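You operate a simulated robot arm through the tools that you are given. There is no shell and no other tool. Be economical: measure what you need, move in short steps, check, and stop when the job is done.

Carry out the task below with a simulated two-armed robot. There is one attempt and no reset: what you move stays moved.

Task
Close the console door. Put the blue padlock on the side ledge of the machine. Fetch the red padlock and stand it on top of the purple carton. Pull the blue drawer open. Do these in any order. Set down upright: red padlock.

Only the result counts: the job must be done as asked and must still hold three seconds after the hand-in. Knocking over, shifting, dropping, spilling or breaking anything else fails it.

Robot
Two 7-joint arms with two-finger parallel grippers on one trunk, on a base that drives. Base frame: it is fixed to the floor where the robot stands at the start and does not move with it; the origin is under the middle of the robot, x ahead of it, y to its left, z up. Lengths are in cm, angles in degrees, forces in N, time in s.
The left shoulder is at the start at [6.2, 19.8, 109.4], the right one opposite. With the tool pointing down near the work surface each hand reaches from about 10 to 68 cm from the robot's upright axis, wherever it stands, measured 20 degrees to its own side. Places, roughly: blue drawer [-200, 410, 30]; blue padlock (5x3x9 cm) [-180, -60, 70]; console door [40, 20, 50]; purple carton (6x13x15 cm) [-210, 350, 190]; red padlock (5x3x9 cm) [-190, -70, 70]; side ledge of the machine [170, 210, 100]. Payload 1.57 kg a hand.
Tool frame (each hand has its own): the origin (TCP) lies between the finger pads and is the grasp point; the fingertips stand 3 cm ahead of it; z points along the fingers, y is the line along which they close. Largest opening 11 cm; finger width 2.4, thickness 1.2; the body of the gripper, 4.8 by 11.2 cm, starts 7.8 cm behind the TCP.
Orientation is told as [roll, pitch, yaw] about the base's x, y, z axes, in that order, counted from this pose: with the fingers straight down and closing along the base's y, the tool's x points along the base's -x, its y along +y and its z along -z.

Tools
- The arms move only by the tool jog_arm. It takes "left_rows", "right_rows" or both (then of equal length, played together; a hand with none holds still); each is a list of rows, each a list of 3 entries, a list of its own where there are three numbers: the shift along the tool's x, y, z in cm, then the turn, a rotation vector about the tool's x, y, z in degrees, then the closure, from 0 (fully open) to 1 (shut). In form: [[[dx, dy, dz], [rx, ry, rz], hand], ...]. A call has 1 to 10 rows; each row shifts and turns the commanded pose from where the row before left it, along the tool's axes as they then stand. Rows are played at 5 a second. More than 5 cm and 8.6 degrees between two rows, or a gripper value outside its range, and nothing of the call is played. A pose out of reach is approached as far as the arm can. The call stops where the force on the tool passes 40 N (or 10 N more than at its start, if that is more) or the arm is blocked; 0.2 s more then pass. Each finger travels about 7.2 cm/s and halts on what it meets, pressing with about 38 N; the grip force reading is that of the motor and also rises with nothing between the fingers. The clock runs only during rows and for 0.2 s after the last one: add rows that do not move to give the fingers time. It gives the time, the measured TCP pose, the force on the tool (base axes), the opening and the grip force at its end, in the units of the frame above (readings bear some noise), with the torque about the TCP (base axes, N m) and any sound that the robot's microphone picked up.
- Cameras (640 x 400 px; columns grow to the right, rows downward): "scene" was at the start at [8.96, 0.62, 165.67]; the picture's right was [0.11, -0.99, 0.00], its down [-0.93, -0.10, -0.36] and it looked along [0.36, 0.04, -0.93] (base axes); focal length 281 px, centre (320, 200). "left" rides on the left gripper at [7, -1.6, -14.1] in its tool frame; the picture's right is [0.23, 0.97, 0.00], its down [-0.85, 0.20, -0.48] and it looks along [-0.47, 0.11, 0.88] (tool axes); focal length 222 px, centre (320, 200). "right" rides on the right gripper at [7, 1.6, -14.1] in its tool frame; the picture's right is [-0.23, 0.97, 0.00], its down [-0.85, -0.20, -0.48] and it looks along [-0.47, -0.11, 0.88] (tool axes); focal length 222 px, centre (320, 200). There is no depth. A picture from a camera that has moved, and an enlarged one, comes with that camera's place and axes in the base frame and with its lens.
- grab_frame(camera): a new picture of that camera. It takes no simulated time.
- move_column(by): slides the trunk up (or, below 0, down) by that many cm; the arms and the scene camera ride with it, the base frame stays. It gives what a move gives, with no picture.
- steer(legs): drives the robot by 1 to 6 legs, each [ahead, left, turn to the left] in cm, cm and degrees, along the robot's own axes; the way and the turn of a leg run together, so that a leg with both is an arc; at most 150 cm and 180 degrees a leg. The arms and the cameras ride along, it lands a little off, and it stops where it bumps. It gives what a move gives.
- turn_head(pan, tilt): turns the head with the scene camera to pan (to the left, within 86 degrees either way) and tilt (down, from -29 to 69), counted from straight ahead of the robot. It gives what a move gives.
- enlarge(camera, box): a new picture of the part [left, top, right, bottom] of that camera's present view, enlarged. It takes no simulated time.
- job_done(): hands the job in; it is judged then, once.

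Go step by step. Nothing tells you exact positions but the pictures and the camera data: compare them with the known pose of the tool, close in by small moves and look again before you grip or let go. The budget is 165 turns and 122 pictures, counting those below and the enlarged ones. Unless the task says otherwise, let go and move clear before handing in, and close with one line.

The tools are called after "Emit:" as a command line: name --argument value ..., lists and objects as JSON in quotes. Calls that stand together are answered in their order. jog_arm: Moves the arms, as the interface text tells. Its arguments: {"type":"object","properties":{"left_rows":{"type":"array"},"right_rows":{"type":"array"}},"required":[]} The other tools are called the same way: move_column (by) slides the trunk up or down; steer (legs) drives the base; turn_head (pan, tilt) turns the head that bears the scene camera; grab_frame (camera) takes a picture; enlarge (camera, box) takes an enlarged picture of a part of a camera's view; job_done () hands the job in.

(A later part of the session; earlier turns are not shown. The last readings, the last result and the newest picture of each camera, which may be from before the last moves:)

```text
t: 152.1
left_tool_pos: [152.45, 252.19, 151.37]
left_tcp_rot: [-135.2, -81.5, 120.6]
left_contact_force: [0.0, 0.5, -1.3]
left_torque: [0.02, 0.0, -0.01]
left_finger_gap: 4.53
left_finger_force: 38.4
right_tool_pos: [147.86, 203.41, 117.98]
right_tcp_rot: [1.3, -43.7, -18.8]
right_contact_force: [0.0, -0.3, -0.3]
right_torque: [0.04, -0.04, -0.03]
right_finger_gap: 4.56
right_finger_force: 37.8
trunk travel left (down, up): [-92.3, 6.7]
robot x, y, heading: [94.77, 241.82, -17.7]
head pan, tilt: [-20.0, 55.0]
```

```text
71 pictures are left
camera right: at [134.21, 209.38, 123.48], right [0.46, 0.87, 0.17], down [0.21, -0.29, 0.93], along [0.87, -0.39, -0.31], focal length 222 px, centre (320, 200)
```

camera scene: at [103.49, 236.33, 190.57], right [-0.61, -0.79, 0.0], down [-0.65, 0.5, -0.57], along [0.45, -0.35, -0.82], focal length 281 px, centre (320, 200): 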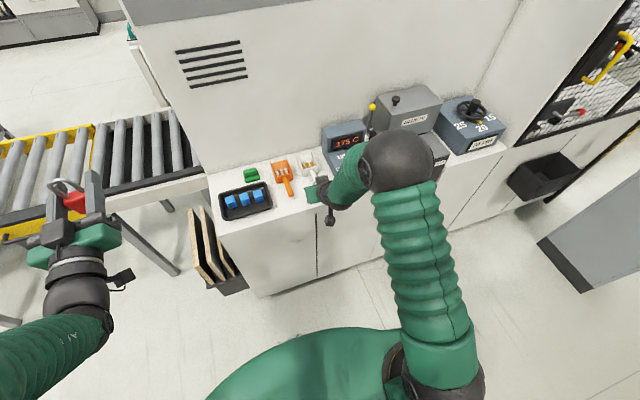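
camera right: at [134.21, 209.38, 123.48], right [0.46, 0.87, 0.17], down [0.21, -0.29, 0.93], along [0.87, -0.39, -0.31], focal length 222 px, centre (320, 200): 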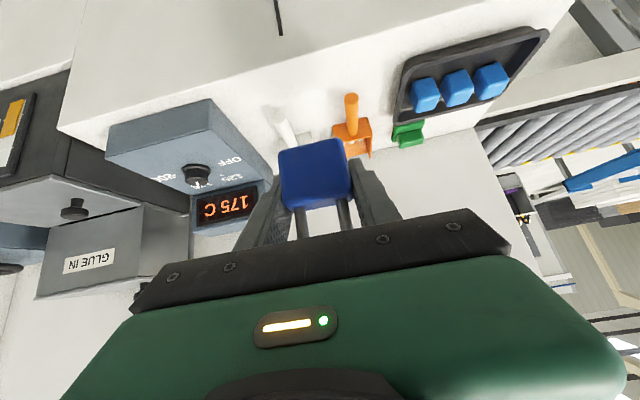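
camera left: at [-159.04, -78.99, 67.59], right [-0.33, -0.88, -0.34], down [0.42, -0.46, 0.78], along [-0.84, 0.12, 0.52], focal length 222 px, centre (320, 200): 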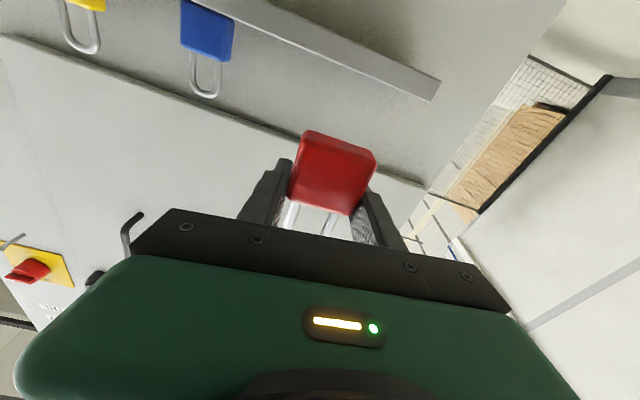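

Advance 6.5 cm, then lower the column in two steps.

Emit:
steer --legs '[[6.3, 0, 0]]'

Emit:
move_column --by -9

Emit:
grab_frame --camera "right"

Emit:
enlarge --camera "scene" --box '[210, 110, 410, 250]'

```text
t: 153.1
left_tool_pos: [157.03, 250.81, 151.89]
left_tcp_rot: [-137.8, -80.8, 123.2]
left_contact_force: [-1.6, -0.4, -2.0]
left_torque: [-0.02, 0.0, -0.01]
left_finger_gap: 4.52
left_finger_force: 37.8
right_tool_pos: [152.86, 201.98, 118.62]
right_tcp_rot: [1.3, -44.3, -18.6]
right_contact_force: [-0.3, -0.7, -1.4]
right_torque: [0.02, 0.03, 0.01]
right_finger_gap: 4.54
right_finger_force: 38.2
trunk travel left (down, up): [-92.3, 6.7]
robot x, y, heading: [100.55, 239.97, -17.8]
head pan, tilt: [-20.0, 55.0]
```

```text
t: 154.4
left_tool_pos: [158.47, 250.12, 142.58]
left_tcp_rot: [-137.3, -81.2, 122.8]
left_contact_force: [0.5, 0.1, -0.9]
left_torque: [0.0, -0.01, 0.0]
left_finger_gap: 4.54
left_finger_force: 38.1
right_tool_pos: [153.89, 201.55, 108.84]
right_tcp_rot: [1.4, -43.7, -18.7]
right_contact_force: [-0.4, -0.1, -0.9]
right_torque: [0.0, 0.02, 0.0]
right_finger_gap: 4.52
right_finger_force: 38.2
trunk travel left (down, up): [-83.3, 15.7]
robot x, y, heading: [100.59, 239.58, -17.5]
head pan, tilt: [-20.0, 55.0]
```

```text
70 pictures are left
camera right: at [140.23, 207.52, 114.49], right [0.45, 0.87, 0.17], down [0.21, -0.29, 0.93], along [0.87, -0.39, -0.32], focal length 222 px, centre (320, 200)
```

right: 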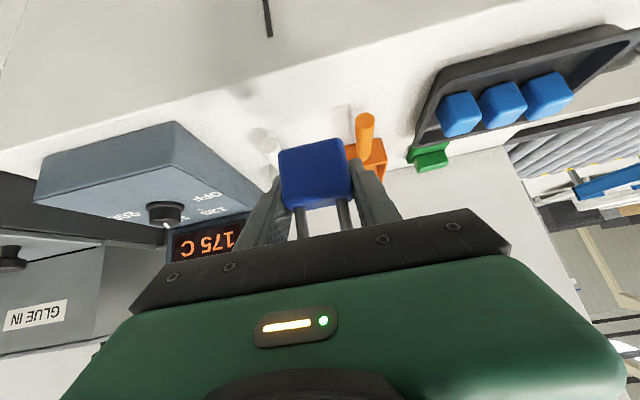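

```text
2.86 times, centred on (310, 180) of scene
camera zoom: at [109.78, 234.0, 181.54], right [-0.61, -0.79, 0.0], down [-0.65, 0.5, -0.57], along [0.45, -0.35, -0.82], focal length 802 px, centre (349, 257)
```

zoom: 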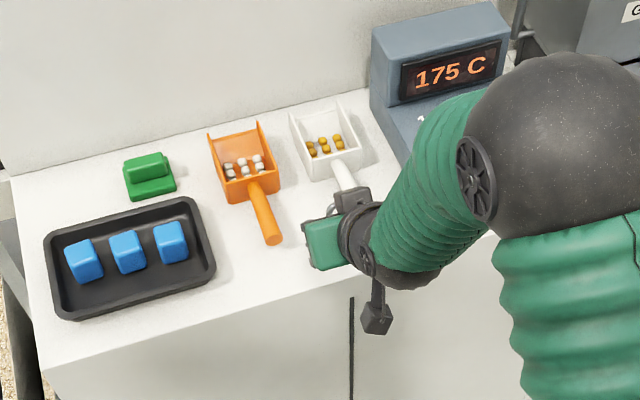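

Handles sit ~5.6 cm either side; the lock is ~3.4 cm in from the edge. I nudge 1 cm further in and lower until contact.

Emit:
jog_arm --right_rows '[[[-0.75, 0, 0.7], [0, 0, 0], 1], [[0, 0, 0], [0, 0, 0], 1]]'

Emit:
move_column --by -3.5

Emit:
grab_frame --camera "right"

```text
t: 155.0
left_tool_pos: [158.76, 250.36, 142.46]
left_tcp_rot: [-136.7, -81.3, 122.0]
left_contact_force: [-0.6, 0.4, -0.6]
left_torque: [0.03, 0.0, -0.01]
left_finger_gap: 4.52
left_finger_force: 37.5
right_tool_pos: [154.9, 201.34, 108.99]
right_tcp_rot: [1.2, -43.6, -18.6]
right_contact_force: [0.1, -0.1, -0.6]
right_torque: [0.02, 0.01, -0.04]
right_finger_gap: 4.54
right_finger_force: 38.1
trunk travel left (down, up): [-83.3, 15.7]
robot x, y, heading: [101.01, 240.25, -17.5]
head pan, tilt: [-20.0, 55.0]
```

```text
t: 155.8
left_tool_pos: [158.6, 250.35, 139.06]
left_tcp_rot: [-136.8, -81.1, 122.3]
left_contact_force: [-0.2, 0.4, -0.4]
left_torque: [0.02, -0.02, 0.0]
left_finger_gap: 4.5
left_finger_force: 37.9
right_tool_pos: [154.95, 201.48, 105.59]
right_tcp_rot: [1.2, -43.7, -18.7]
right_contact_force: [-0.4, 0.0, -0.6]
right_torque: [-0.01, -0.01, -0.03]
right_finger_gap: 4.55
right_finger_force: 37.9
trunk travel left (down, up): [-79.8, 19.2]
robot x, y, heading: [100.75, 239.59, -17.4]
head pan, tilt: [-20.0, 55.0]
```

```text
68 pictures are left
camera right: at [141.21, 207.47, 111.07], right [0.45, 0.87, 0.17], down [0.21, -0.29, 0.93], along [0.87, -0.39, -0.31], focal length 222 px, centre (320, 200)
```

right: 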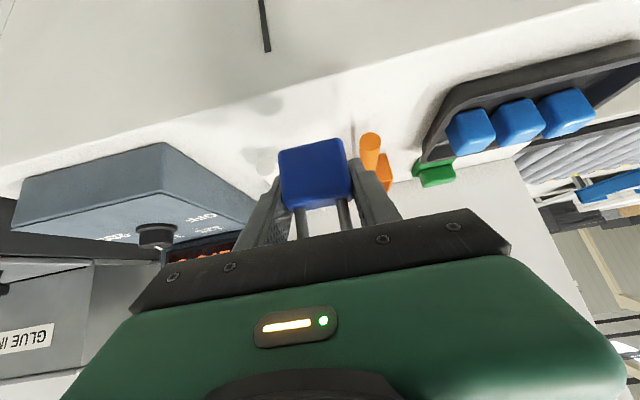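

Lower with small arm steps until contact.

Emit:
jog_arm --right_rows '[[[0.21, 0, 0.22], [0, 0, 0], 1], [[0.21, 0, 0.22], [0, 0, 0], 1], [[0.21, 0, 0.22], [0, 0, 0], 1], [[0.21, 0, 0.22], [0, 0, 0], 1], [[0, 0, 0], [0, 0, 0], 1]]'

```text
t: 156.9
left_tool_pos: [158.71, 250.42, 139.04]
left_tcp_rot: [-136.6, -81.2, 122.1]
left_contact_force: [0.5, 0.2, -0.8]
left_torque: [0.0, 0.02, 0.01]
left_finger_gap: 4.55
left_finger_force: 38.1
right_tool_pos: [154.96, 201.53, 104.29]
right_tcp_rot: [1.2, -43.8, -18.6]
right_contact_force: [0.1, -0.7, -0.2]
right_torque: [0.01, 0.01, -0.02]
right_finger_gap: 4.54
right_finger_force: 38.0
trunk travel left (down, up): [-79.8, 19.2]
robot x, y, heading: [100.5, 239.74, -17.8]
head pan, tilt: [-20.0, 55.0]
```

Emit:
jog_arm --right_rows '[[[0.21, 0, 0.22], [0, 0, 0], 1], [[0.21, 0, 0.22], [0, 0, 0], 1], [[0.14, 0, 0.14], [0, 0, 0], 1], [[0, 0, 0], [0, 0, 0], 1]]'

Emit:
enlarge --camera "right" --box '[230, 80, 430, 240]'

```text
t: 157.9
left_tool_pos: [158.41, 250.4, 139.03]
left_tcp_rot: [-136.6, -81.0, 122.2]
left_contact_force: [0.3, -0.1, -1.7]
left_torque: [-0.01, -0.01, 0.01]
left_finger_gap: 4.55
left_finger_force: 37.5
right_tool_pos: [154.9, 201.65, 103.58]
right_tcp_rot: [1.2, -43.7, -18.6]
right_contact_force: [0.2, 0.7, -1.6]
right_torque: [0.05, -0.01, -0.01]
right_finger_gap: 4.52
right_finger_force: 37.9
trunk travel left (down, up): [-79.8, 19.2]
robot x, y, heading: [100.59, 239.74, -17.5]
head pan, tilt: [-20.0, 55.0]
```

```text
2.50 times, centred on (330, 160) of right
camera zoom: at [141.29, 207.52, 109.05], right [0.45, 0.87, 0.17], down [0.21, -0.29, 0.93], along [0.87, -0.39, -0.31], focal length 555 px, centre (295, 300)
```

zoom: 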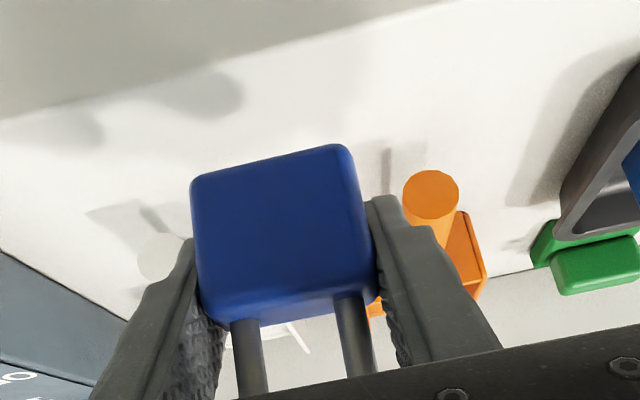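

Still in the air; keep lowering.

Emit:
jog_arm --right_rows '[[[0.18, 0, 0.18], [0, 0, 0], 1], [[0.18, 0, 0.18], [0, 0, 0], 1], [[0.18, 0, 0.18], [0, 0, 0], 1], [[0.18, 0, 0.18], [0, 0, 0], 1], [[0, 0, 0], [0, 0, 0], 1]]'

Emit:
enlarge --camera "right" --box '[230, 80, 430, 240]'

```text
t: 159.2
left_tool_pos: [158.62, 250.41, 138.96]
left_tcp_rot: [-136.6, -81.1, 122.1]
left_contact_force: [-0.2, 0.3, 0.0]
left_torque: [0.02, 0.03, -0.01]
left_finger_gap: 4.54
left_finger_force: 38.0
right_tool_pos: [154.83, 201.62, 102.52]
right_tcp_rot: [1.2, -43.6, -18.6]
right_contact_force: [0.4, 1.1, -1.7]
right_torque: [-0.02, 0.0, 0.01]
right_finger_gap: 4.52
right_finger_force: 37.4
trunk travel left (down, up): [-79.8, 19.2]
robot x, y, heading: [100.69, 239.66, -17.6]
head pan, tilt: [-20.0, 55.0]
```

```text
2.50 times, centred on (330, 160) of right
camera zoom: at [141.25, 207.48, 108.02], right [0.45, 0.87, 0.17], down [0.21, -0.29, 0.93], along [0.87, -0.39, -0.31], focal length 555 px, centre (295, 300)
```

zoom: 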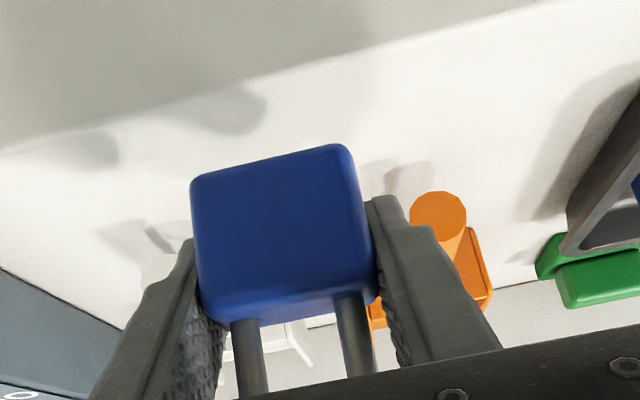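

The ledge is lower than estimated, so I'm closer to the edge than planned. I shift 2 cm further inward and recheck.

Emit:
jog_arm --right_rows '[[[-0.72, 0, 0.69], [0, 0, 0], 1], [[-0.72, 0, 0.69], [0, 0, 0], 1], [[0, 0, 0], [0, 0, 0], 1]]'

Emit:
grab_frame --camera "right"

Emit:
enlarge --camera "scene" --box '[210, 110, 410, 250]'

```text
t: 159.9
left_tool_pos: [158.57, 250.37, 139.01]
left_tcp_rot: [-136.7, -81.1, 122.3]
left_contact_force: [0.2, 0.3, -1.1]
left_torque: [-0.01, -0.06, 0.03]
left_finger_gap: 4.55
left_finger_force: 37.3
right_tool_pos: [156.85, 201.05, 102.65]
right_tcp_rot: [1.2, -43.7, -18.6]
right_contact_force: [-0.1, 0.2, -1.0]
right_torque: [0.0, -0.02, 0.0]
right_finger_gap: 4.52
right_finger_force: 38.3
trunk travel left (down, up): [-79.8, 19.2]
robot x, y, heading: [100.36, 239.75, -17.8]
head pan, tilt: [-20.0, 55.0]
```

```text
65 pictures are left
camera right: at [143.24, 206.97, 108.09], right [0.45, 0.87, 0.17], down [0.21, -0.29, 0.93], along [0.87, -0.39, -0.31], focal length 222 px, centre (320, 200)
```

right: 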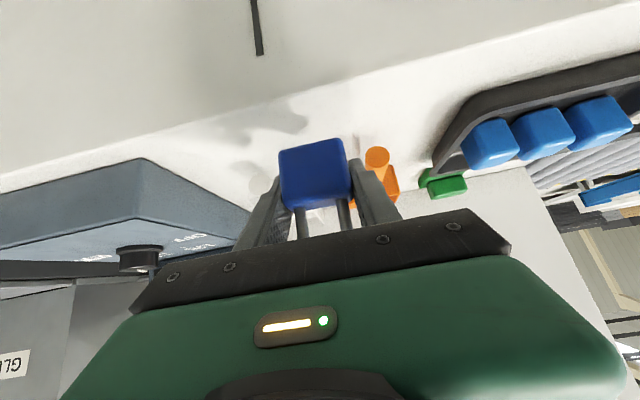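

```text
2.86 times, centred on (310, 180) of scene
camera zoom: at [109.63, 234.31, 178.05], right [-0.61, -0.79, 0.0], down [-0.65, 0.5, -0.57], along [0.45, -0.35, -0.82], focal length 802 px, centre (349, 257)
```

zoom: 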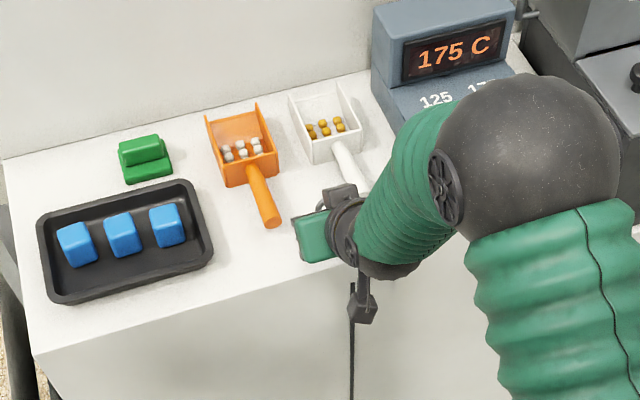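

Two views agree now: ledge z≈97, edge 3.5 cm outside the lock centre. Lower until contact.

Emit:
jog_arm --right_rows '[[[0.2, 0, 0.2], [0, 0, 0], 1], [[0.2, 0, 0.2], [0, 0, 0], 1], [[0.2, 0, 0.2], [0, 0, 0], 1], [[0.15, 0, 0.15], [0, 0, 0], 1], [[0.15, 0, 0.15], [0, 0, 0], 1], [[0.15, 0, 0.15], [0, 0, 0], 1], [[0, 0, 0], [0, 0, 0], 1]]'

Emit:
enlarge --camera "right" --box '[230, 80, 430, 240]'

```text
t: 161.6
left_tool_pos: [158.51, 250.41, 139.12]
left_tcp_rot: [-136.6, -81.1, 122.1]
left_contact_force: [0.4, -0.8, 0.1]
left_torque: [0.0, -0.04, 0.02]
left_finger_gap: 4.54
left_finger_force: 38.3
right_tool_pos: [156.8, 200.98, 101.02]
right_tcp_rot: [1.1, -43.7, -18.6]
right_contact_force: [0.0, 0.4, -0.7]
right_torque: [-0.03, -0.02, 0.02]
right_finger_gap: 4.55
right_finger_force: 37.1
trunk travel left (down, up): [-79.8, 19.2]
robot x, y, heading: [100.92, 239.72, -17.8]
head pan, tilt: [-20.0, 55.0]
```

```text
2.50 times, centred on (330, 160) of right
camera zoom: at [143.07, 206.94, 106.56], right [0.45, 0.87, 0.17], down [0.21, -0.29, 0.93], along [0.87, -0.39, -0.31], focal length 555 px, centre (295, 300)
```

zoom: 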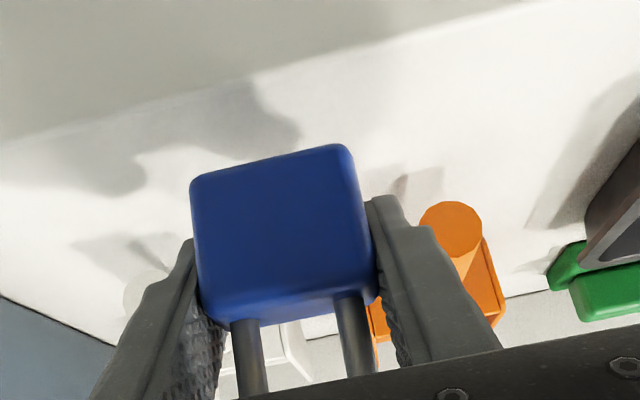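

Emit:
jog_arm --right_rows '[[[0.15, 0, 0.15], [0, 0, 0], 1], [[0.15, 0, 0.15], [0, 0, 0], 1], [[0.15, 0, 0.15], [0, 0, 0], 1], [[0.15, 0, 0.15], [0, 0, 0], 1], [[0.15, 0, 0.15], [0, 0, 0], 1], [[0.15, 0, 0.15], [0, 0, 0], 1], [[0, 0, 0], [0, 0, 0], 1]]'

Emit:
enlarge --camera "right" --box '[230, 80, 430, 240]'

```text
t: 163.2
left_tool_pos: [158.56, 250.45, 139.08]
left_tcp_rot: [-136.6, -81.0, 122.3]
left_contact_force: [-0.1, 0.3, -0.4]
left_torque: [-0.02, -0.01, 0.0]
left_finger_gap: 4.54
left_finger_force: 38.4
right_tool_pos: [156.76, 201.15, 99.78]
right_tcp_rot: [1.2, -43.7, -18.6]
right_contact_force: [-0.7, 0.5, -0.8]
right_torque: [0.02, -0.02, -0.02]
right_finger_gap: 4.53
right_finger_force: 37.5
trunk travel left (down, up): [-79.8, 19.2]
robot x, y, heading: [100.84, 239.83, -17.7]
head pan, tilt: [-20.0, 55.0]
```

```text
2.50 times, centred on (330, 160) of right
camera zoom: at [143.12, 206.94, 105.2], right [0.45, 0.87, 0.17], down [0.21, -0.29, 0.93], along [0.87, -0.39, -0.31], focal length 555 px, centre (295, 300)
```

zoom: 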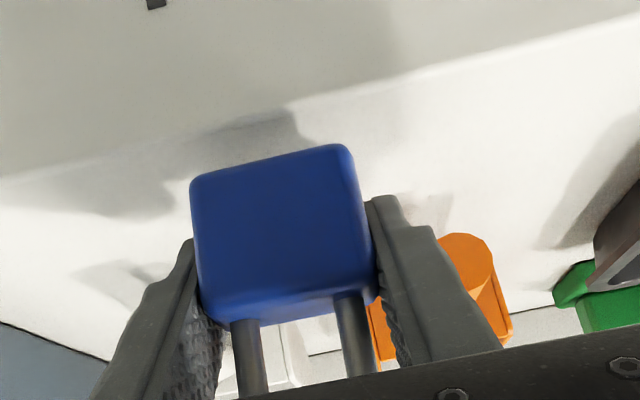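

The edge now triangulates nearer; shift 1.5 cm further in and continue lowering.

Emit:
jog_arm --right_rows '[[[-0.54, 0, 0.52], [0, 0, 0], 1], [[-0.54, 0, 0.52], [0, 0, 0], 1], [[0, 0, 0], [0, 0, 0], 1], [[0.15, 0, 0.15], [0, 0, 0], 1], [[0.15, 0, 0.15], [0, 0, 0], 1], [[0.15, 0, 0.15], [0, 0, 0], 1], [[0.15, 0, 0.15], [0, 0, 0], 1], [[0, 0, 0], [0, 0, 0], 1]]'

Emit:
grab_frame --camera "right"

```text
t: 164.9
left_tool_pos: [158.66, 250.5, 138.94]
left_tcp_rot: [-136.7, -81.1, 122.1]
left_contact_force: [-0.3, -0.1, -0.9]
left_torque: [-0.03, -0.04, 0.01]
left_finger_gap: 4.53
left_finger_force: 37.6
right_tool_pos: [158.29, 200.64, 98.82]
right_tcp_rot: [1.2, -43.7, -18.6]
right_contact_force: [-0.9, 0.0, -1.4]
right_torque: [0.03, 0.0, 0.0]
right_finger_gap: 4.54
right_finger_force: 38.1
trunk travel left (down, up): [-79.8, 19.2]
robot x, y, heading: [100.46, 239.79, -17.6]
head pan, tilt: [-20.0, 55.0]
```

```text
61 pictures are left
camera right: at [144.61, 206.55, 104.41], right [0.45, 0.87, 0.17], down [0.21, -0.29, 0.93], along [0.87, -0.39, -0.31], focal length 222 px, centre (320, 200)
```

right: 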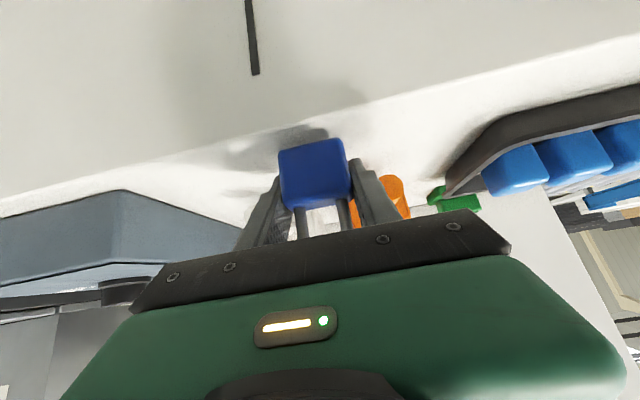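

Emit:
jog_arm --right_rows '[[[-0.29, 0, 0.28], [0, 0, 0], 1], [[0.14, 0, 0.14], [0, 0, 0], 1], [[0.14, 0, 0.14], [0, 0, 0], 1], [[0.14, 0, 0.14], [0, 0, 0], 1], [[0.14, 0, 0.14], [0, 0, 0], 1], [[0.14, 0, 0.14], [0, 0, 0], 1], [[0, 0, 0], [0, 0, 0], 1]]'

Emit:
enlarge --camera "right" --box '[230, 80, 430, 240]'

```text
t: 166.6
left_tool_pos: [158.47, 250.56, 139.09]
left_tcp_rot: [-136.5, -81.1, 122.0]
left_contact_force: [-0.3, -1.1, -0.3]
left_torque: [-0.02, -0.04, -0.01]
left_finger_gap: 4.54
left_finger_force: 38.1
right_tool_pos: [158.6, 200.41, 97.97]
right_tcp_rot: [1.0, -44.0, -18.6]
right_contact_force: [1.3, -1.2, 8.3]
right_torque: [-0.16, 0.21, 0.06]
right_finger_gap: 4.55
right_finger_force: 38.1
trunk travel left (down, up): [-79.8, 19.2]
robot x, y, heading: [100.77, 239.36, -17.3]
head pan, tilt: [-20.0, 55.0]
```

```text
2.50 times, centred on (330, 160) of right
camera zoom: at [144.78, 206.36, 103.51], right [0.45, 0.87, 0.17], down [0.21, -0.29, 0.93], along [0.87, -0.39, -0.31], focal length 555 px, centre (295, 300)
```

zoom: 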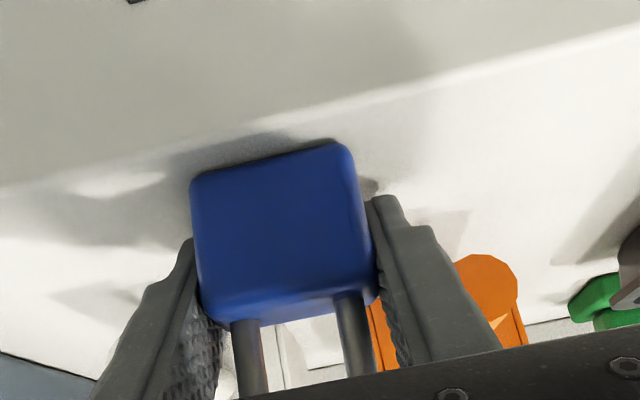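

Contact made (8 N), lock fully on the ledge about 1 cm inside the edge. Release gently with limited opening.

Emit:
jog_arm --right_rows '[[[0, 0, 0], [0, 0, 0], 0.5], [[0, 0, 0], [0, 0, 0], 0.42], [[0, 0, 0], [0, 0, 0], 0.42], [[0, 0, 0], [0, 0, 0], 0.42]]'

Emit:
enlarge --camera "right" --box '[230, 80, 430, 240]'

```text
t: 167.6
left_tool_pos: [158.51, 250.68, 138.99]
left_tcp_rot: [-135.9, -81.0, 121.5]
left_contact_force: [-0.7, 0.4, -0.6]
left_torque: [-0.02, -0.02, 0.0]
left_finger_gap: 4.53
left_finger_force: 38.1
right_tool_pos: [158.38, 200.62, 98.08]
right_tcp_rot: [1.1, -43.8, -18.6]
right_contact_force: [0.3, 5.5, 8.6]
right_torque: [-0.14, 0.01, 0.11]
right_finger_gap: 5.8
right_finger_force: 0.0
trunk travel left (down, up): [-79.8, 19.2]
robot x, y, heading: [100.55, 239.78, -17.7]
head pan, tilt: [-20.0, 55.0]
```

```text
2.50 times, centred on (330, 160) of right
camera zoom: at [144.73, 206.56, 103.51], right [0.45, 0.88, 0.17], down [0.21, -0.29, 0.93], along [0.87, -0.39, -0.31], focal length 555 px, centre (295, 300)
```

zoom: 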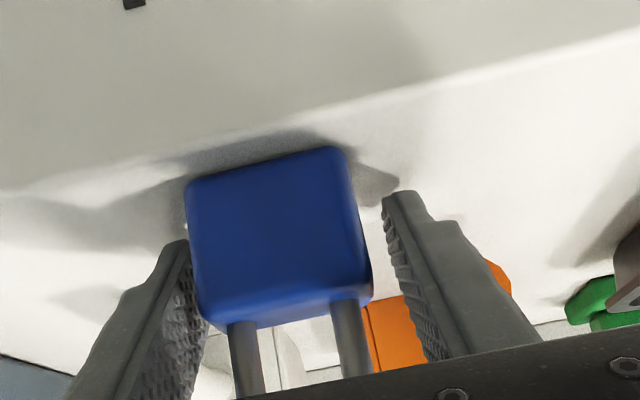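

Fingers are free of the lock; the −y finger may touch the white handle, so I retreat straight back along the fingers without opening more.

Emit:
jog_arm --right_rows '[[[0, 0.15, 0], [0, 0, 0], 0.46], [[0, 0.15, -1], [0, 0, 0], 0.46], [[0, 0, -1.5], [0, 0, 0], 0.46], [[0, 0, -2], [0, 0, 0], 0.46], [[0, 0, -4], [0, 0, 0], 0.46], [[0, 0, -4], [0, 0, 0], 0.46]]'

Emit:
grab_frame --camera "right"

```text
t: 168.9
left_tool_pos: [158.31, 250.51, 139.06]
left_tcp_rot: [-136.9, -81.1, 122.2]
left_contact_force: [-0.2, 0.3, -1.2]
left_torque: [0.01, -0.04, -0.01]
left_finger_gap: 4.53
left_finger_force: 38.4
right_tool_pos: [150.19, 203.57, 106.77]
right_tcp_rot: [1.2, -43.8, -18.6]
right_contact_force: [-0.3, 0.0, 0.3]
right_torque: [0.0, 0.0, 0.01]
right_finger_gap: 5.93
right_finger_force: 0.0
trunk travel left (down, up): [-79.8, 19.2]
robot x, y, heading: [100.56, 239.98, -17.6]
head pan, tilt: [-20.0, 55.0]
```

```text
58 pictures are left
camera right: at [136.53, 209.59, 112.31], right [0.45, 0.87, 0.17], down [0.21, -0.29, 0.93], along [0.87, -0.39, -0.31], focal length 222 px, centre (320, 200)
```

right: 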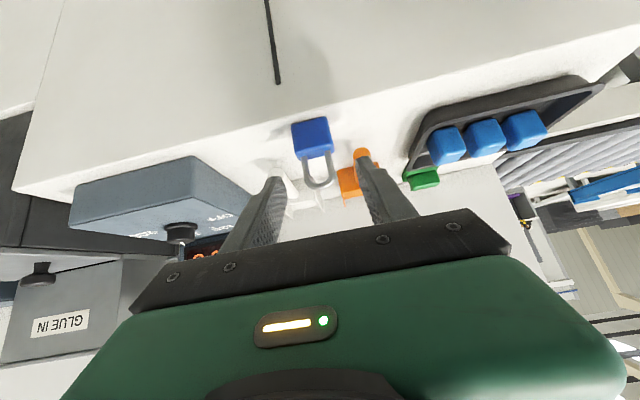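

Blue stands on the ledge. Back away and verify the area.

Emit:
steer --legs '[[-30, 0, 0]]'

Emit:
enlarge --camera "scene" --box '[200, 60, 440, 220]'

```text
t: 170.9
left_tool_pos: [131.52, 258.98, 138.96]
left_tcp_rot: [-136.2, -81.2, 121.7]
left_contact_force: [0.4, 0.9, -0.9]
left_torque: [-0.02, 0.0, 0.03]
left_finger_gap: 4.56
left_finger_force: 38.2
right_tool_pos: [123.25, 212.03, 106.58]
right_tcp_rot: [1.2, -43.6, -18.7]
right_contact_force: [0.7, 0.0, 0.4]
right_torque: [0.0, -0.03, 0.01]
right_finger_gap: 5.91
right_finger_force: 0.0
trunk travel left (down, up): [-79.8, 19.2]
robot x, y, heading: [73.27, 248.89, -17.6]
head pan, tilt: [-20.0, 55.0]
```

```text
2.50 times, centred on (320, 140) of scene
camera zoom: at [82.71, 242.78, 178.02], right [-0.61, -0.79, 0.0], down [-0.65, 0.5, -0.57], along [0.45, -0.35, -0.82], focal length 702 px, centre (320, 350)
```

zoom: 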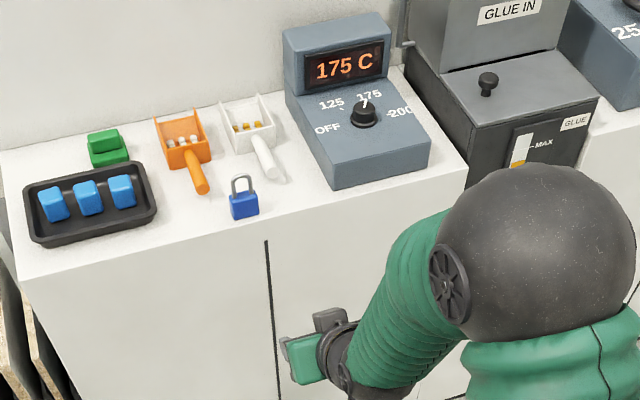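

Everything's in order. Turn around toward the rack and look.

Emit:
steer --legs '[[0, 0, 180]]'

Emit:
turn_head --pan 0 --tilt 15

Emit:
grab_frame --camera "scene"

```text
t: 178.7
left_tool_pos: [15.31, 238.89, 139.28]
left_tcp_rot: [-138.0, -81.0, -57.7]
left_contact_force: [-1.0, 0.2, -1.3]
left_torque: [0.03, 0.01, -0.02]
left_finger_gap: 4.53
left_finger_force: 37.4
right_tool_pos: [24.42, 285.62, 106.69]
right_tcp_rot: [1.1, -43.8, 160.3]
right_contact_force: [0.2, 0.0, 1.3]
right_torque: [-0.04, -0.01, 0.01]
right_finger_gap: 5.95
right_finger_force: 0.2
trunk travel left (down, up): [-79.8, 19.2]
robot x, y, heading: [73.15, 248.8, 161.3]
head pan, tilt: [-20.0, 55.0]
```

```text
t: 179.7
left_tool_pos: [15.3, 238.81, 139.19]
left_tcp_rot: [-139.0, -80.8, -56.7]
left_contact_force: [0.0, 0.5, -0.9]
left_torque: [0.03, -0.01, 0.0]
left_finger_gap: 4.51
left_finger_force: 38.3
right_tool_pos: [24.46, 285.54, 106.76]
right_tcp_rot: [1.2, -43.8, 160.3]
right_contact_force: [0.7, -0.4, 0.2]
right_torque: [-0.03, 0.01, 0.0]
right_finger_gap: 5.93
right_finger_force: 0.0
trunk travel left (down, up): [-79.8, 19.2]
robot x, y, heading: [73.47, 248.23, 161.5]
head pan, tilt: [0.0, 15.0]
```

```text
56 pictures are left
camera scene: at [61.33, 252.38, 184.06], right [0.32, 0.95, 0.0], down [0.25, -0.08, -0.97], along [-0.91, 0.31, -0.26], focal length 281 px, centre (320, 200)
```

scene: 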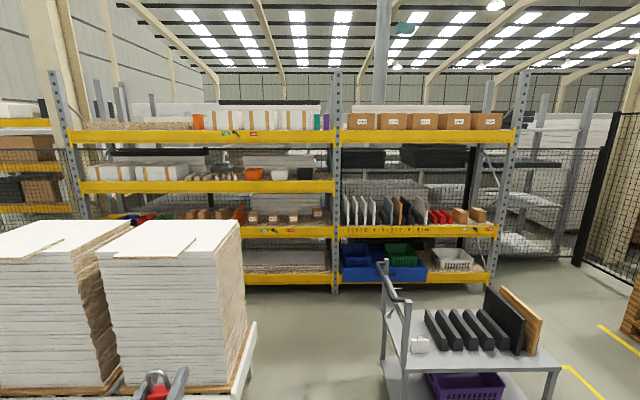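

Emit:
enlarge --camera "scene" --box '[290, 90, 380, 150]'

Emit:
enlarge --camera "scene" --box '[310, 220, 460, 300]'

```text
6.67 times, centred on (335, 120) of scene
camera zoom: at [61.33, 252.38, 184.06], right [0.32, 0.95, 0.0], down [0.25, -0.08, -0.97], along [-0.91, 0.31, -0.26], focal length 1872 px, centre (220, 733)
```

zoom: 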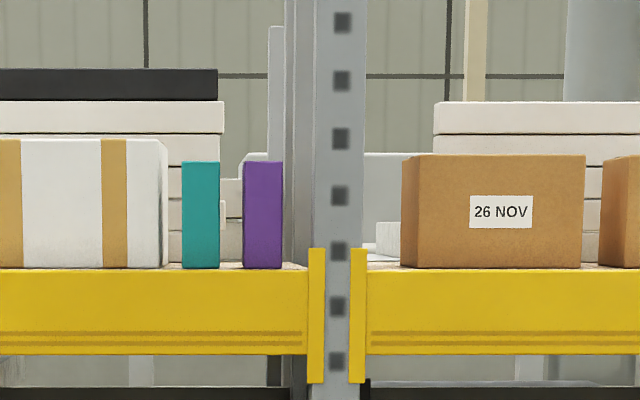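

```text
4.27 times, centred on (385, 260) of scene
camera zoom: at [61.33, 252.38, 184.06], right [0.32, 0.95, 0.0], down [0.25, -0.08, -0.97], along [-0.91, 0.31, -0.26], focal length 1198 px, centre (43, -56)
```

zoom: 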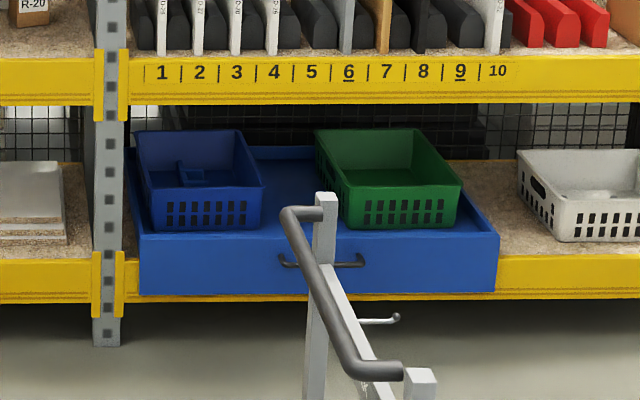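

The purple carton stands at the shelf front beside the upright; the blue drawer is low in the next bay. The way passes between the conveyor end and the trolley; I'll raise the column and inspect the gap.

Emit:
move_column --by 19

Emit:
steer --legs '[[25, -7, 1]]'

Emit:
turn_head --pan 0 --tilt 42

Emit:
grab_frame --camera "scene"

```text
t: 181.8
left_tool_pos: [15.36, 238.66, 158.2]
left_tcp_rot: [-139.0, -80.8, -56.6]
left_contact_force: [0.1, -1.0, -1.0]
left_torque: [-0.01, 0.0, 0.0]
left_finger_gap: 4.53
left_finger_force: 37.1
right_tool_pos: [24.39, 285.48, 125.93]
right_tcp_rot: [1.3, -43.8, 160.2]
right_contact_force: [0.5, -0.3, 0.2]
right_torque: [-0.03, -0.04, 0.02]
right_finger_gap: 5.93
right_finger_force: 0.1
trunk travel left (down, up): [-98.8, 0.2]
robot x, y, heading: [73.69, 248.6, 161.7]
head pan, tilt: [0.0, 15.0]
```

```text
t: 183.7
left_tool_pos: [-5.8, 252.18, 158.59]
left_tcp_rot: [-139.5, -80.5, -54.9]
left_contact_force: [1.5, 0.2, -0.9]
left_torque: [0.02, 0.01, -0.01]
left_finger_gap: 4.53
left_finger_force: 37.7
right_tool_pos: [2.3, 299.02, 126.15]
right_tcp_rot: [1.2, -44.1, 161.5]
right_contact_force: [0.2, -0.8, 0.2]
right_torque: [0.01, 0.03, 0.0]
right_finger_gap: 5.94
right_finger_force: 0.1
trunk travel left (down, up): [-98.8, 0.2]
robot x, y, heading: [51.34, 263.17, 162.5]
head pan, tilt: [0.0, 15.0]
```

```text
t: 184.6
left_tool_pos: [-6.42, 252.22, 158.49]
left_tcp_rot: [-139.3, -80.6, -55.3]
left_contact_force: [0.8, 0.8, -2.1]
left_torque: [0.02, 0.04, 0.01]
left_finger_gap: 4.54
left_finger_force: 38.0
right_tool_pos: [1.85, 299.22, 125.91]
right_tcp_rot: [1.2, -43.9, 161.4]
right_contact_force: [0.0, 0.3, 0.1]
right_torque: [0.02, -0.03, 0.0]
right_finger_gap: 5.93
right_finger_force: 0.1
trunk travel left (down, up): [-98.8, 0.2]
robot x, y, heading: [51.33, 263.19, 162.3]
head pan, tilt: [0.0, 42.0]
```

```text
53 pictures are left
camera scene: at [40.36, 266.41, 198.84], right [0.3, 0.95, 0.0], down [0.64, -0.2, -0.74], along [-0.71, 0.22, -0.67], focal length 281 px, centre (320, 200)
```

scene: 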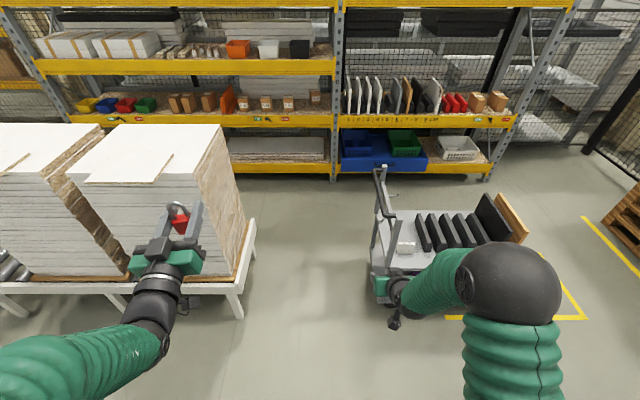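

Gap is ~79 cm wide; I keep slightly toward the trolley side (arms clear above) and drive through in two legs.

Emit:
steer --legs '[[70, -2, 0]]'

Emit:
grab_frame --camera "scene"

```text
t: 188.4
left_tool_pos: [-71.95, 275.54, 158.51]
left_tcp_rot: [-139.9, -80.5, -54.9]
left_contact_force: [0.3, -0.7, -0.8]
left_torque: [0.02, -0.01, 0.02]
left_finger_gap: 4.52
left_finger_force: 37.4
right_tool_pos: [-63.41, 322.33, 125.86]
right_tcp_rot: [1.2, -44.0, 161.2]
right_contact_force: [0.8, 0.0, -0.2]
right_torque: [0.02, -0.02, 0.01]
right_finger_gap: 5.93
right_finger_force: 0.0
trunk travel left (down, up): [-98.8, 0.2]
robot x, y, heading: [-14.15, 286.28, 162.1]
head pan, tilt: [0.0, 42.0]
```

```text
52 pictures are left
camera scene: at [-25.08, 289.47, 198.85], right [0.31, 0.95, 0.0], down [0.64, -0.2, -0.74], along [-0.71, 0.23, -0.67], focal length 281 px, centre (320, 200)
```

scene: 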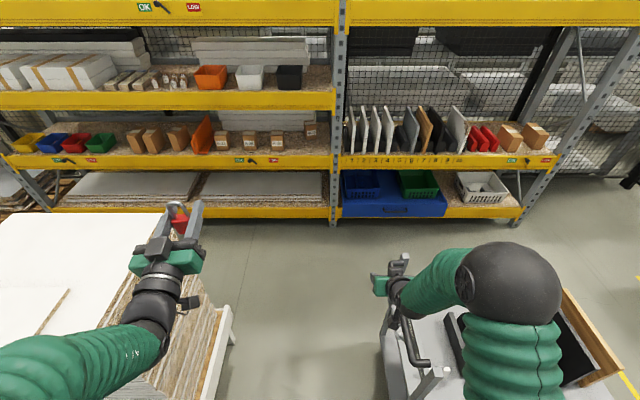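

Stack top is only z≈118, well below the left arm. Continue 95 cm.

Emit:
steer --legs '[[95, 0, 0]]'

Emit:
turn_head --pan 0 --tilt 20

Emit:
grab_frame --camera "scene"

```text
t: 193.5
left_tool_pos: [-165.32, 306.25, 158.62]
left_tcp_rot: [-140.8, -80.4, -54.3]
left_contact_force: [-0.4, 0.5, -1.5]
left_torque: [-0.02, -0.02, 0.01]
left_finger_gap: 4.57
left_finger_force: 38.0
right_tool_pos: [-156.61, 353.01, 125.95]
right_tcp_rot: [1.3, -44.0, 160.9]
right_contact_force: [0.2, -0.7, 0.2]
right_torque: [-0.04, -0.01, 0.0]
right_finger_gap: 5.95
right_finger_force: 0.0
trunk travel left (down, up): [-98.8, 0.2]
robot x, y, heading: [-108.06, 316.45, 161.7]
head pan, tilt: [0.0, 42.0]
```

```text
t: 194.4
left_tool_pos: [-165.68, 306.15, 158.63]
left_tcp_rot: [-141.7, -80.2, -53.6]
left_contact_force: [1.4, 1.3, -1.3]
left_torque: [0.02, 0.03, 0.0]
left_finger_gap: 4.53
left_finger_force: 38.0
right_tool_pos: [-156.71, 352.98, 125.98]
right_tcp_rot: [1.2, -43.8, 160.8]
right_contact_force: [0.3, -0.1, 0.0]
right_torque: [0.04, -0.01, 0.01]
right_finger_gap: 5.94
right_finger_force: 0.0
trunk travel left (down, up): [-98.8, 0.2]
robot x, y, heading: [-107.78, 316.58, 161.9]
head pan, tilt: [0.0, 20.0]
```

```text
51 pictures are left
camera scene: at [-119.73, 320.28, 202.25], right [0.31, 0.95, 0.0], down [0.33, -0.11, -0.94], along [-0.89, 0.29, -0.34], focal length 281 px, centre (320, 200)
```

scene: 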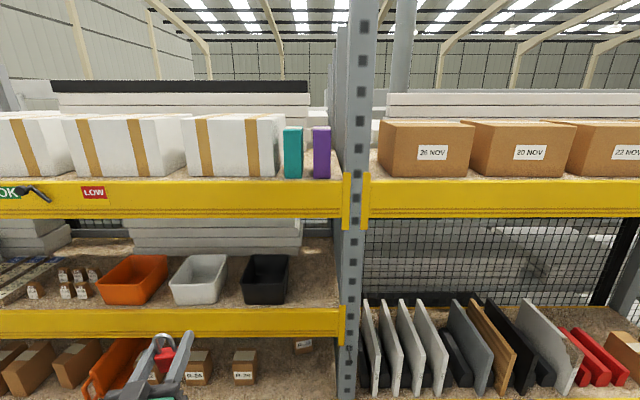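

Carton top-front edge ≈(-196.3,345.7), z≈193.6. Let me examine how the red lock sits in the hand.

Emit:
turn_head --pan 12 --tilt 40

Emit:
enlarge --camera "scene" --box '[190, 90, 350, 210]'

Emit:
grab_frame --camera "left"

```text
t: 195.2
left_tool_pos: [-165.6, 306.2, 158.64]
left_tcp_rot: [-141.5, -80.2, -53.6]
left_contact_force: [0.2, -0.2, -0.5]
left_torque: [-0.01, 0.01, 0.02]
left_finger_gap: 4.53
left_finger_force: 38.3
right_tool_pos: [-156.65, 353.1, 125.83]
right_tcp_rot: [1.3, -43.9, 160.9]
right_contact_force: [-0.8, 0.3, 0.0]
right_torque: [-0.02, 0.0, 0.0]
right_finger_gap: 5.95
right_finger_force: 0.1
trunk travel left (down, up): [-98.8, 0.2]
robot x, y, heading: [-107.36, 316.62, 161.6]
head pan, tilt: [12.0, 40.0]
```

```text
3.33 times, centred on (270, 150) of scene
camera zoom: at [-119.4, 318.31, 199.12], right [0.11, 0.99, 0.0], down [0.64, -0.07, -0.77], along [-0.76, 0.08, -0.64], focal length 936 px, centre (487, 367)
```

zoom: 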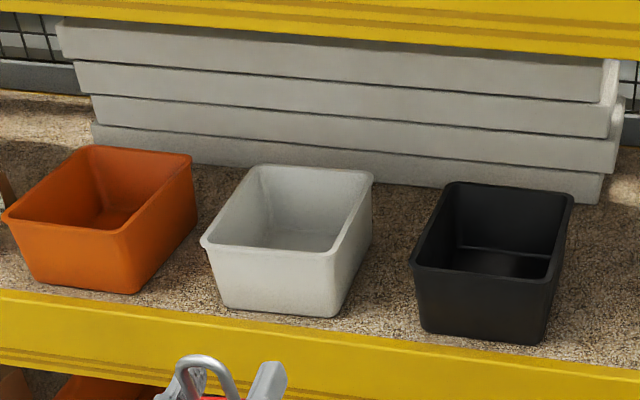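

```text
49 pictures are left
camera left: at [-152.55, 305.16, 150.02], right [-0.28, -0.9, -0.33], down [0.49, -0.43, 0.76], along [-0.82, 0.06, 0.56], focal length 222 px, centre (320, 200)
```

left: 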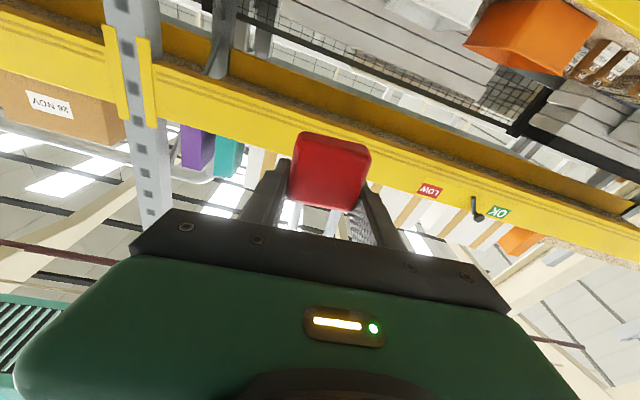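

Emit:
enlarge --camera "left" --box '[260, 110, 400, 240]'

```text
3.08 times, centred on (330, 175) of left
camera zoom: at [-152.55, 305.16, 150.02], right [-0.28, -0.9, -0.33], down [0.49, -0.43, 0.76], along [-0.82, 0.06, 0.56], focal length 684 px, centre (289, 277)
```

zoom: 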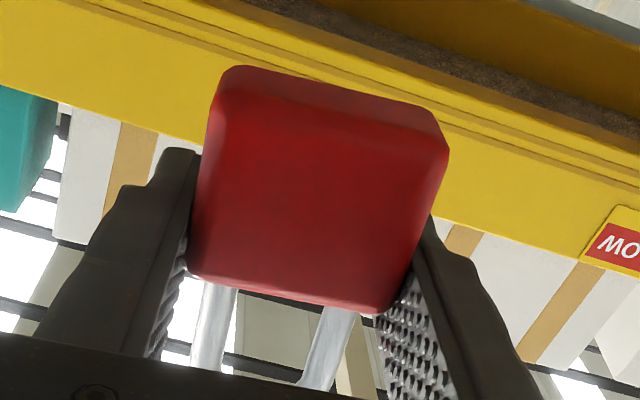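

The lock is flush with the pads, rolled ~6°, pitch upright near tool-up 4.6°. I level the left hand and raise it, while folding the right hand back out of the way.

Emit:
jog_arm --left_rows '[[[-4.8, 0, 0], [0, 3, 0], 1], [[-4.8, 0, 0], [0, 0, 6], 1], [[-4.8, 0, 0], [0, 0, 0], 1], [[-4.8, 0, 0], [0, 0, 0], 1], [[-4.8, 0, 0], [0, 0, 0], 1], [[-4.8, 0, 0], [0, 0, 0], 1], [[-4.8, 0, 0], [0, 0, 0], 1], [[-4.8, 0, 0], [0, 0, 0], 1], [[-4, 0, 0], [0, 0, 0], 1], [[0, 0, 0], [0, 0, 0], 1]]' --right_rows '[[[3.4, 0, -3.2], [0, 8.5, 0], 0.4], [[3.9, 0, -2.7], [0, 8.5, 0], 0.4], [[4.2, 0, -2.1], [0, 8.5, 0], 0.4], [[4.5, 0, -1.5], [0, 8.5, 0], 0.4], [[4.6, 0, -0.8], [0, 8.5, 0], 0.4], [[4.6, 0, 0], [0, 0, 0], 0.4], [[3, 0, 0], [0, 0, 0], 0.4], [[0, 0, 0], [0, 0, 0], 0.4], [[0, 0, 0], [0, 0, 0], 0.4], [[0, 0, 0], [0, 0, 0], 0.4]]'

```text
t: 197.4
left_tool_pos: [-167.96, 303.85, 187.06]
left_tcp_rot: [-178.7, -85.4, -16.4]
left_contact_force: [0.0, -0.2, -1.7]
left_torque: [0.02, -0.03, 0.0]
left_finger_gap: 4.54
left_finger_force: 37.8
left hand out of reach, approached as far as the arm can: row 2, 3, 4, 5, 6, 7
right_tool_pos: [-131.2, 344.64, 125.81]
right_tcp_rot: [0.8, -1.4, 161.7]
right_contact_force: [-0.3, -0.1, 0.3]
right_torque: [-0.05, -0.05, 0.01]
right_finger_gap: 6.58
right_finger_force: 0.0
right hand out of reach, approached as far as the arm can: row 6, 7
trunk travel left (down, up): [-98.8, 0.2]
robot x, y, heading: [-108.17, 316.4, 161.9]
head pan, tilt: [12.0, 40.0]
```

Levelled. Raise 14 cm more.

Emit:
jog_arm --left_rows '[[[-4, 0, 0], [0, 0, 0], 1], [[-4, 0, 0], [0, 0, 0], 1], [[-4, 0, 0], [0, 0, 0], 1], [[-2.5, 0, 0], [0, 0, 0], 1], [[0, 0, 0], [0, 0, 0], 1]]'

Emit:
steer --legs '[[0, -30, 0]]'

Emit:
turn_head --pan 18 --tilt 15

Emit:
grab_frame --camera "scene"

```text
t: 198.6
left_tool_pos: [-166.99, 303.9, 201.31]
left_tcp_rot: [-179.4, -85.6, -15.9]
left_contact_force: [-1.0, 0.1, -0.7]
left_torque: [-0.01, 0.02, -0.01]
left_finger_gap: 4.53
left_finger_force: 38.5
right_tool_pos: [-131.4, 344.86, 125.61]
right_tcp_rot: [0.9, -1.2, 161.5]
right_contact_force: [-0.1, 0.2, -0.1]
right_torque: [-0.01, 0.01, 0.07]
right_finger_gap: 6.6
right_finger_force: 0.1
trunk travel left (down, up): [-98.8, 0.2]
robot x, y, heading: [-108.43, 316.31, 161.9]
head pan, tilt: [12.0, 40.0]
```

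```text
t: 200.0
left_tool_pos: [-164.77, 310.46, 200.13]
left_tcp_rot: [-152.3, -85.0, -42.3]
left_contact_force: [-1.7, -3.8, -1.9]
left_torque: [0.02, 0.12, -0.28]
left_finger_gap: 4.53
left_finger_force: 37.8
right_tool_pos: [-128.05, 354.26, 126.48]
right_tcp_rot: [-1.5, -1.5, 162.1]
right_contact_force: [-2.3, -0.7, -0.2]
right_torque: [0.02, -0.07, 0.06]
right_finger_gap: 6.59
right_finger_force: 0.0
trunk travel left (down, up): [-98.8, 0.2]
robot x, y, heading: [-103.34, 330.9, 161.9]
head pan, tilt: [12.0, 40.0]
stopped in leg 1: the robot was blocked; the commanded pose is now the measured one
```

```text
t: 200.9
left_tool_pos: [-163.93, 313.34, 200.59]
left_tcp_rot: [-162.9, -85.3, -31.9]
left_contact_force: [-1.1, -0.9, -2.3]
left_torque: [-0.01, 0.08, -0.08]
left_finger_gap: 4.53
left_finger_force: 38.6
right_tool_pos: [-127.67, 355.93, 126.24]
right_tcp_rot: [-0.6, -1.6, 161.9]
right_contact_force: [-0.1, -0.3, -0.5]
right_torque: [0.0, -0.05, 0.01]
right_finger_gap: 6.62
right_finger_force: 0.0
trunk travel left (down, up): [-98.8, 0.2]
robot x, y, heading: [-102.98, 330.74, 161.9]
head pan, tilt: [18.0, 15.0]
```

```text
47 pictures are left
camera scene: at [-116.11, 330.25, 203.03], right [0.0, 1.0, 0.01], down [0.26, 0.01, -0.96], along [-0.96, 0.0, -0.26], focal length 281 px, centre (320, 200)
```

scene: 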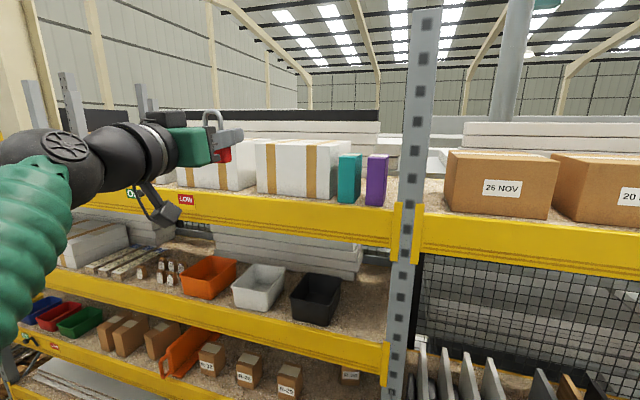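

The base touched the trolley while strafing. I move off it, go ahead 18 cm first, then strafe right.

Emit:
steer --legs '[[0, 3, 0], [18, 0, 0], [0, -16, 0]]'

Emit:
turn_head --pan -86 --tilt 50

Emit:
grab_frame --camera "scene"

```text
t: 203.9
left_tool_pos: [-177.11, 329.52, 200.47]
left_tcp_rot: [-157.2, -85.0, -38.1]
left_contact_force: [-0.9, -2.2, -1.7]
left_torque: [0.0, 0.09, -0.15]
left_finger_gap: 4.57
left_finger_force: 37.2
right_tool_pos: [-140.66, 372.69, 126.41]
right_tcp_rot: [-1.3, -1.5, 161.6]
right_contact_force: [-0.1, -0.5, -0.1]
right_torque: [0.03, -0.02, 0.04]
right_finger_gap: 6.57
right_finger_force: 0.1
trunk travel left (down, up): [-98.8, 0.2]
robot x, y, heading: [-115.82, 348.45, 161.4]
head pan, tilt: [18.0, 15.0]
```

```text
t: 205.7
left_tool_pos: [-175.57, 332.75, 201.25]
left_tcp_rot: [-170.9, -85.2, -24.4]
left_contact_force: [-0.1, -0.6, -0.6]
left_torque: [-0.02, 0.05, -0.03]
left_finger_gap: 4.54
left_finger_force: 38.7
right_tool_pos: [-139.68, 374.59, 126.21]
right_tcp_rot: [0.0, -1.7, 161.7]
right_contact_force: [-0.2, 0.1, -0.3]
right_torque: [0.0, 0.0, 0.03]
right_finger_gap: 6.59
right_finger_force: 0.1
trunk travel left (down, up): [-98.8, 0.2]
robot x, y, heading: [-116.27, 348.09, 161.5]
head pan, tilt: [-85.9, 50.0]
```

```text
46 pictures are left
camera scene: at [-117.66, 354.75, 197.88], right [0.97, -0.25, 0.0], down [-0.19, -0.74, -0.65], along [0.16, 0.63, -0.76], focal length 281 px, centre (320, 200)
```

scene: 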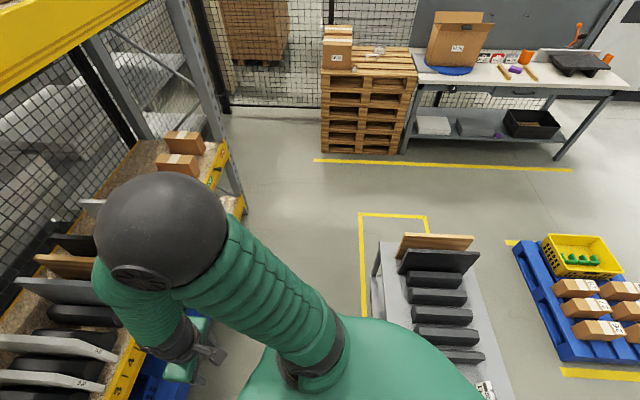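

Trolley still sits within its floor marks. The upright is ~5.8 cm from the carton's centre, so I yaw the hand ~11° to keep its body clear, and move ahead 12 cm.

Emit:
jog_arm --left_rows '[[[0, 0, 0], [6, 0, 0], 1], [[0, 0, 0], [5, 0, 0], 1], [[0, 0, 0], [0, 0, 0], 1], [[0, 0, 0], [0, 0, 0], 1]]'

Emit:
steer --legs '[[10, 0, 0]]'

Emit:
turn_head --pan 20 --tilt 18

Emit:
grab_frame --camera "scene"

```text
t: 206.7
left_tool_pos: [-175.43, 333.71, 201.4]
left_tcp_rot: [175.5, -85.2, -21.8]
left_contact_force: [0.1, -0.8, -0.9]
left_torque: [0.03, 0.0, -0.03]
left_finger_gap: 4.54
left_finger_force: 38.1
right_tool_pos: [-139.62, 375.21, 126.15]
right_tcp_rot: [0.1, -1.7, 161.6]
right_contact_force: [0.0, 0.5, 0.4]
right_torque: [0.01, 0.02, 0.0]
right_finger_gap: 6.63
right_finger_force: 0.1
trunk travel left (down, up): [-98.8, 0.2]
robot x, y, heading: [-115.8, 348.52, 161.3]
head pan, tilt: [-85.9, 50.0]
```

```text
t: 207.8
left_tool_pos: [-182.13, 336.38, 202.08]
left_tcp_rot: [173.9, -84.3, -19.8]
left_contact_force: [0.5, 0.4, 0.3]
left_torque: [-0.09, -0.09, -0.02]
left_finger_gap: 4.53
left_finger_force: 38.0
right_tool_pos: [-147.46, 378.27, 126.39]
right_tcp_rot: [0.2, -2.4, 161.5]
right_contact_force: [0.1, 0.4, -1.4]
right_torque: [0.01, 0.0, 0.02]
right_finger_gap: 6.59
right_finger_force: 0.1
trunk travel left (down, up): [-98.8, 0.2]
robot x, y, heading: [-125.66, 351.76, 161.8]
head pan, tilt: [-85.9, 50.0]
```

```text
t: 209.7
left_tool_pos: [-184.89, 337.42, 201.42]
left_tcp_rot: [173.3, -85.2, -19.3]
left_contact_force: [0.6, -0.4, -1.7]
left_torque: [0.0, -0.02, -0.03]
left_finger_gap: 4.54
left_finger_force: 38.4
right_tool_pos: [-149.11, 378.8, 125.99]
right_tcp_rot: [0.3, -1.5, 161.5]
right_contact_force: [-0.1, -0.2, 0.1]
right_torque: [0.02, -0.01, -0.02]
right_finger_gap: 6.61
right_finger_force: 0.1
trunk travel left (down, up): [-98.8, 0.2]
robot x, y, heading: [-125.57, 351.48, 161.7]
head pan, tilt: [20.0, 18.0]
```

```text
45 pictures are left
camera scene: at [-138.03, 351.8, 202.58], right [-0.03, 1.0, 0.0], down [0.31, 0.01, -0.95], along [-0.95, -0.03, -0.31], focal length 281 px, centre (320, 200)
```

scene: 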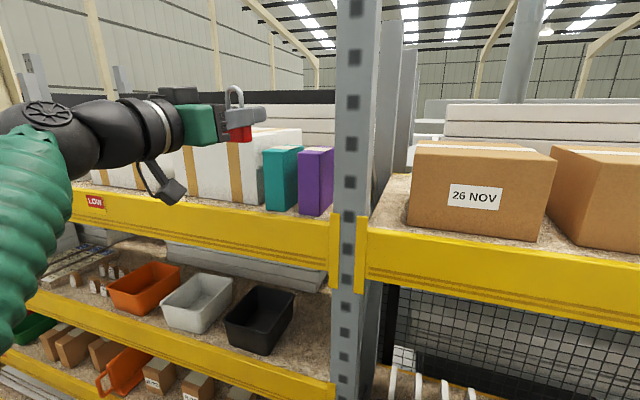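

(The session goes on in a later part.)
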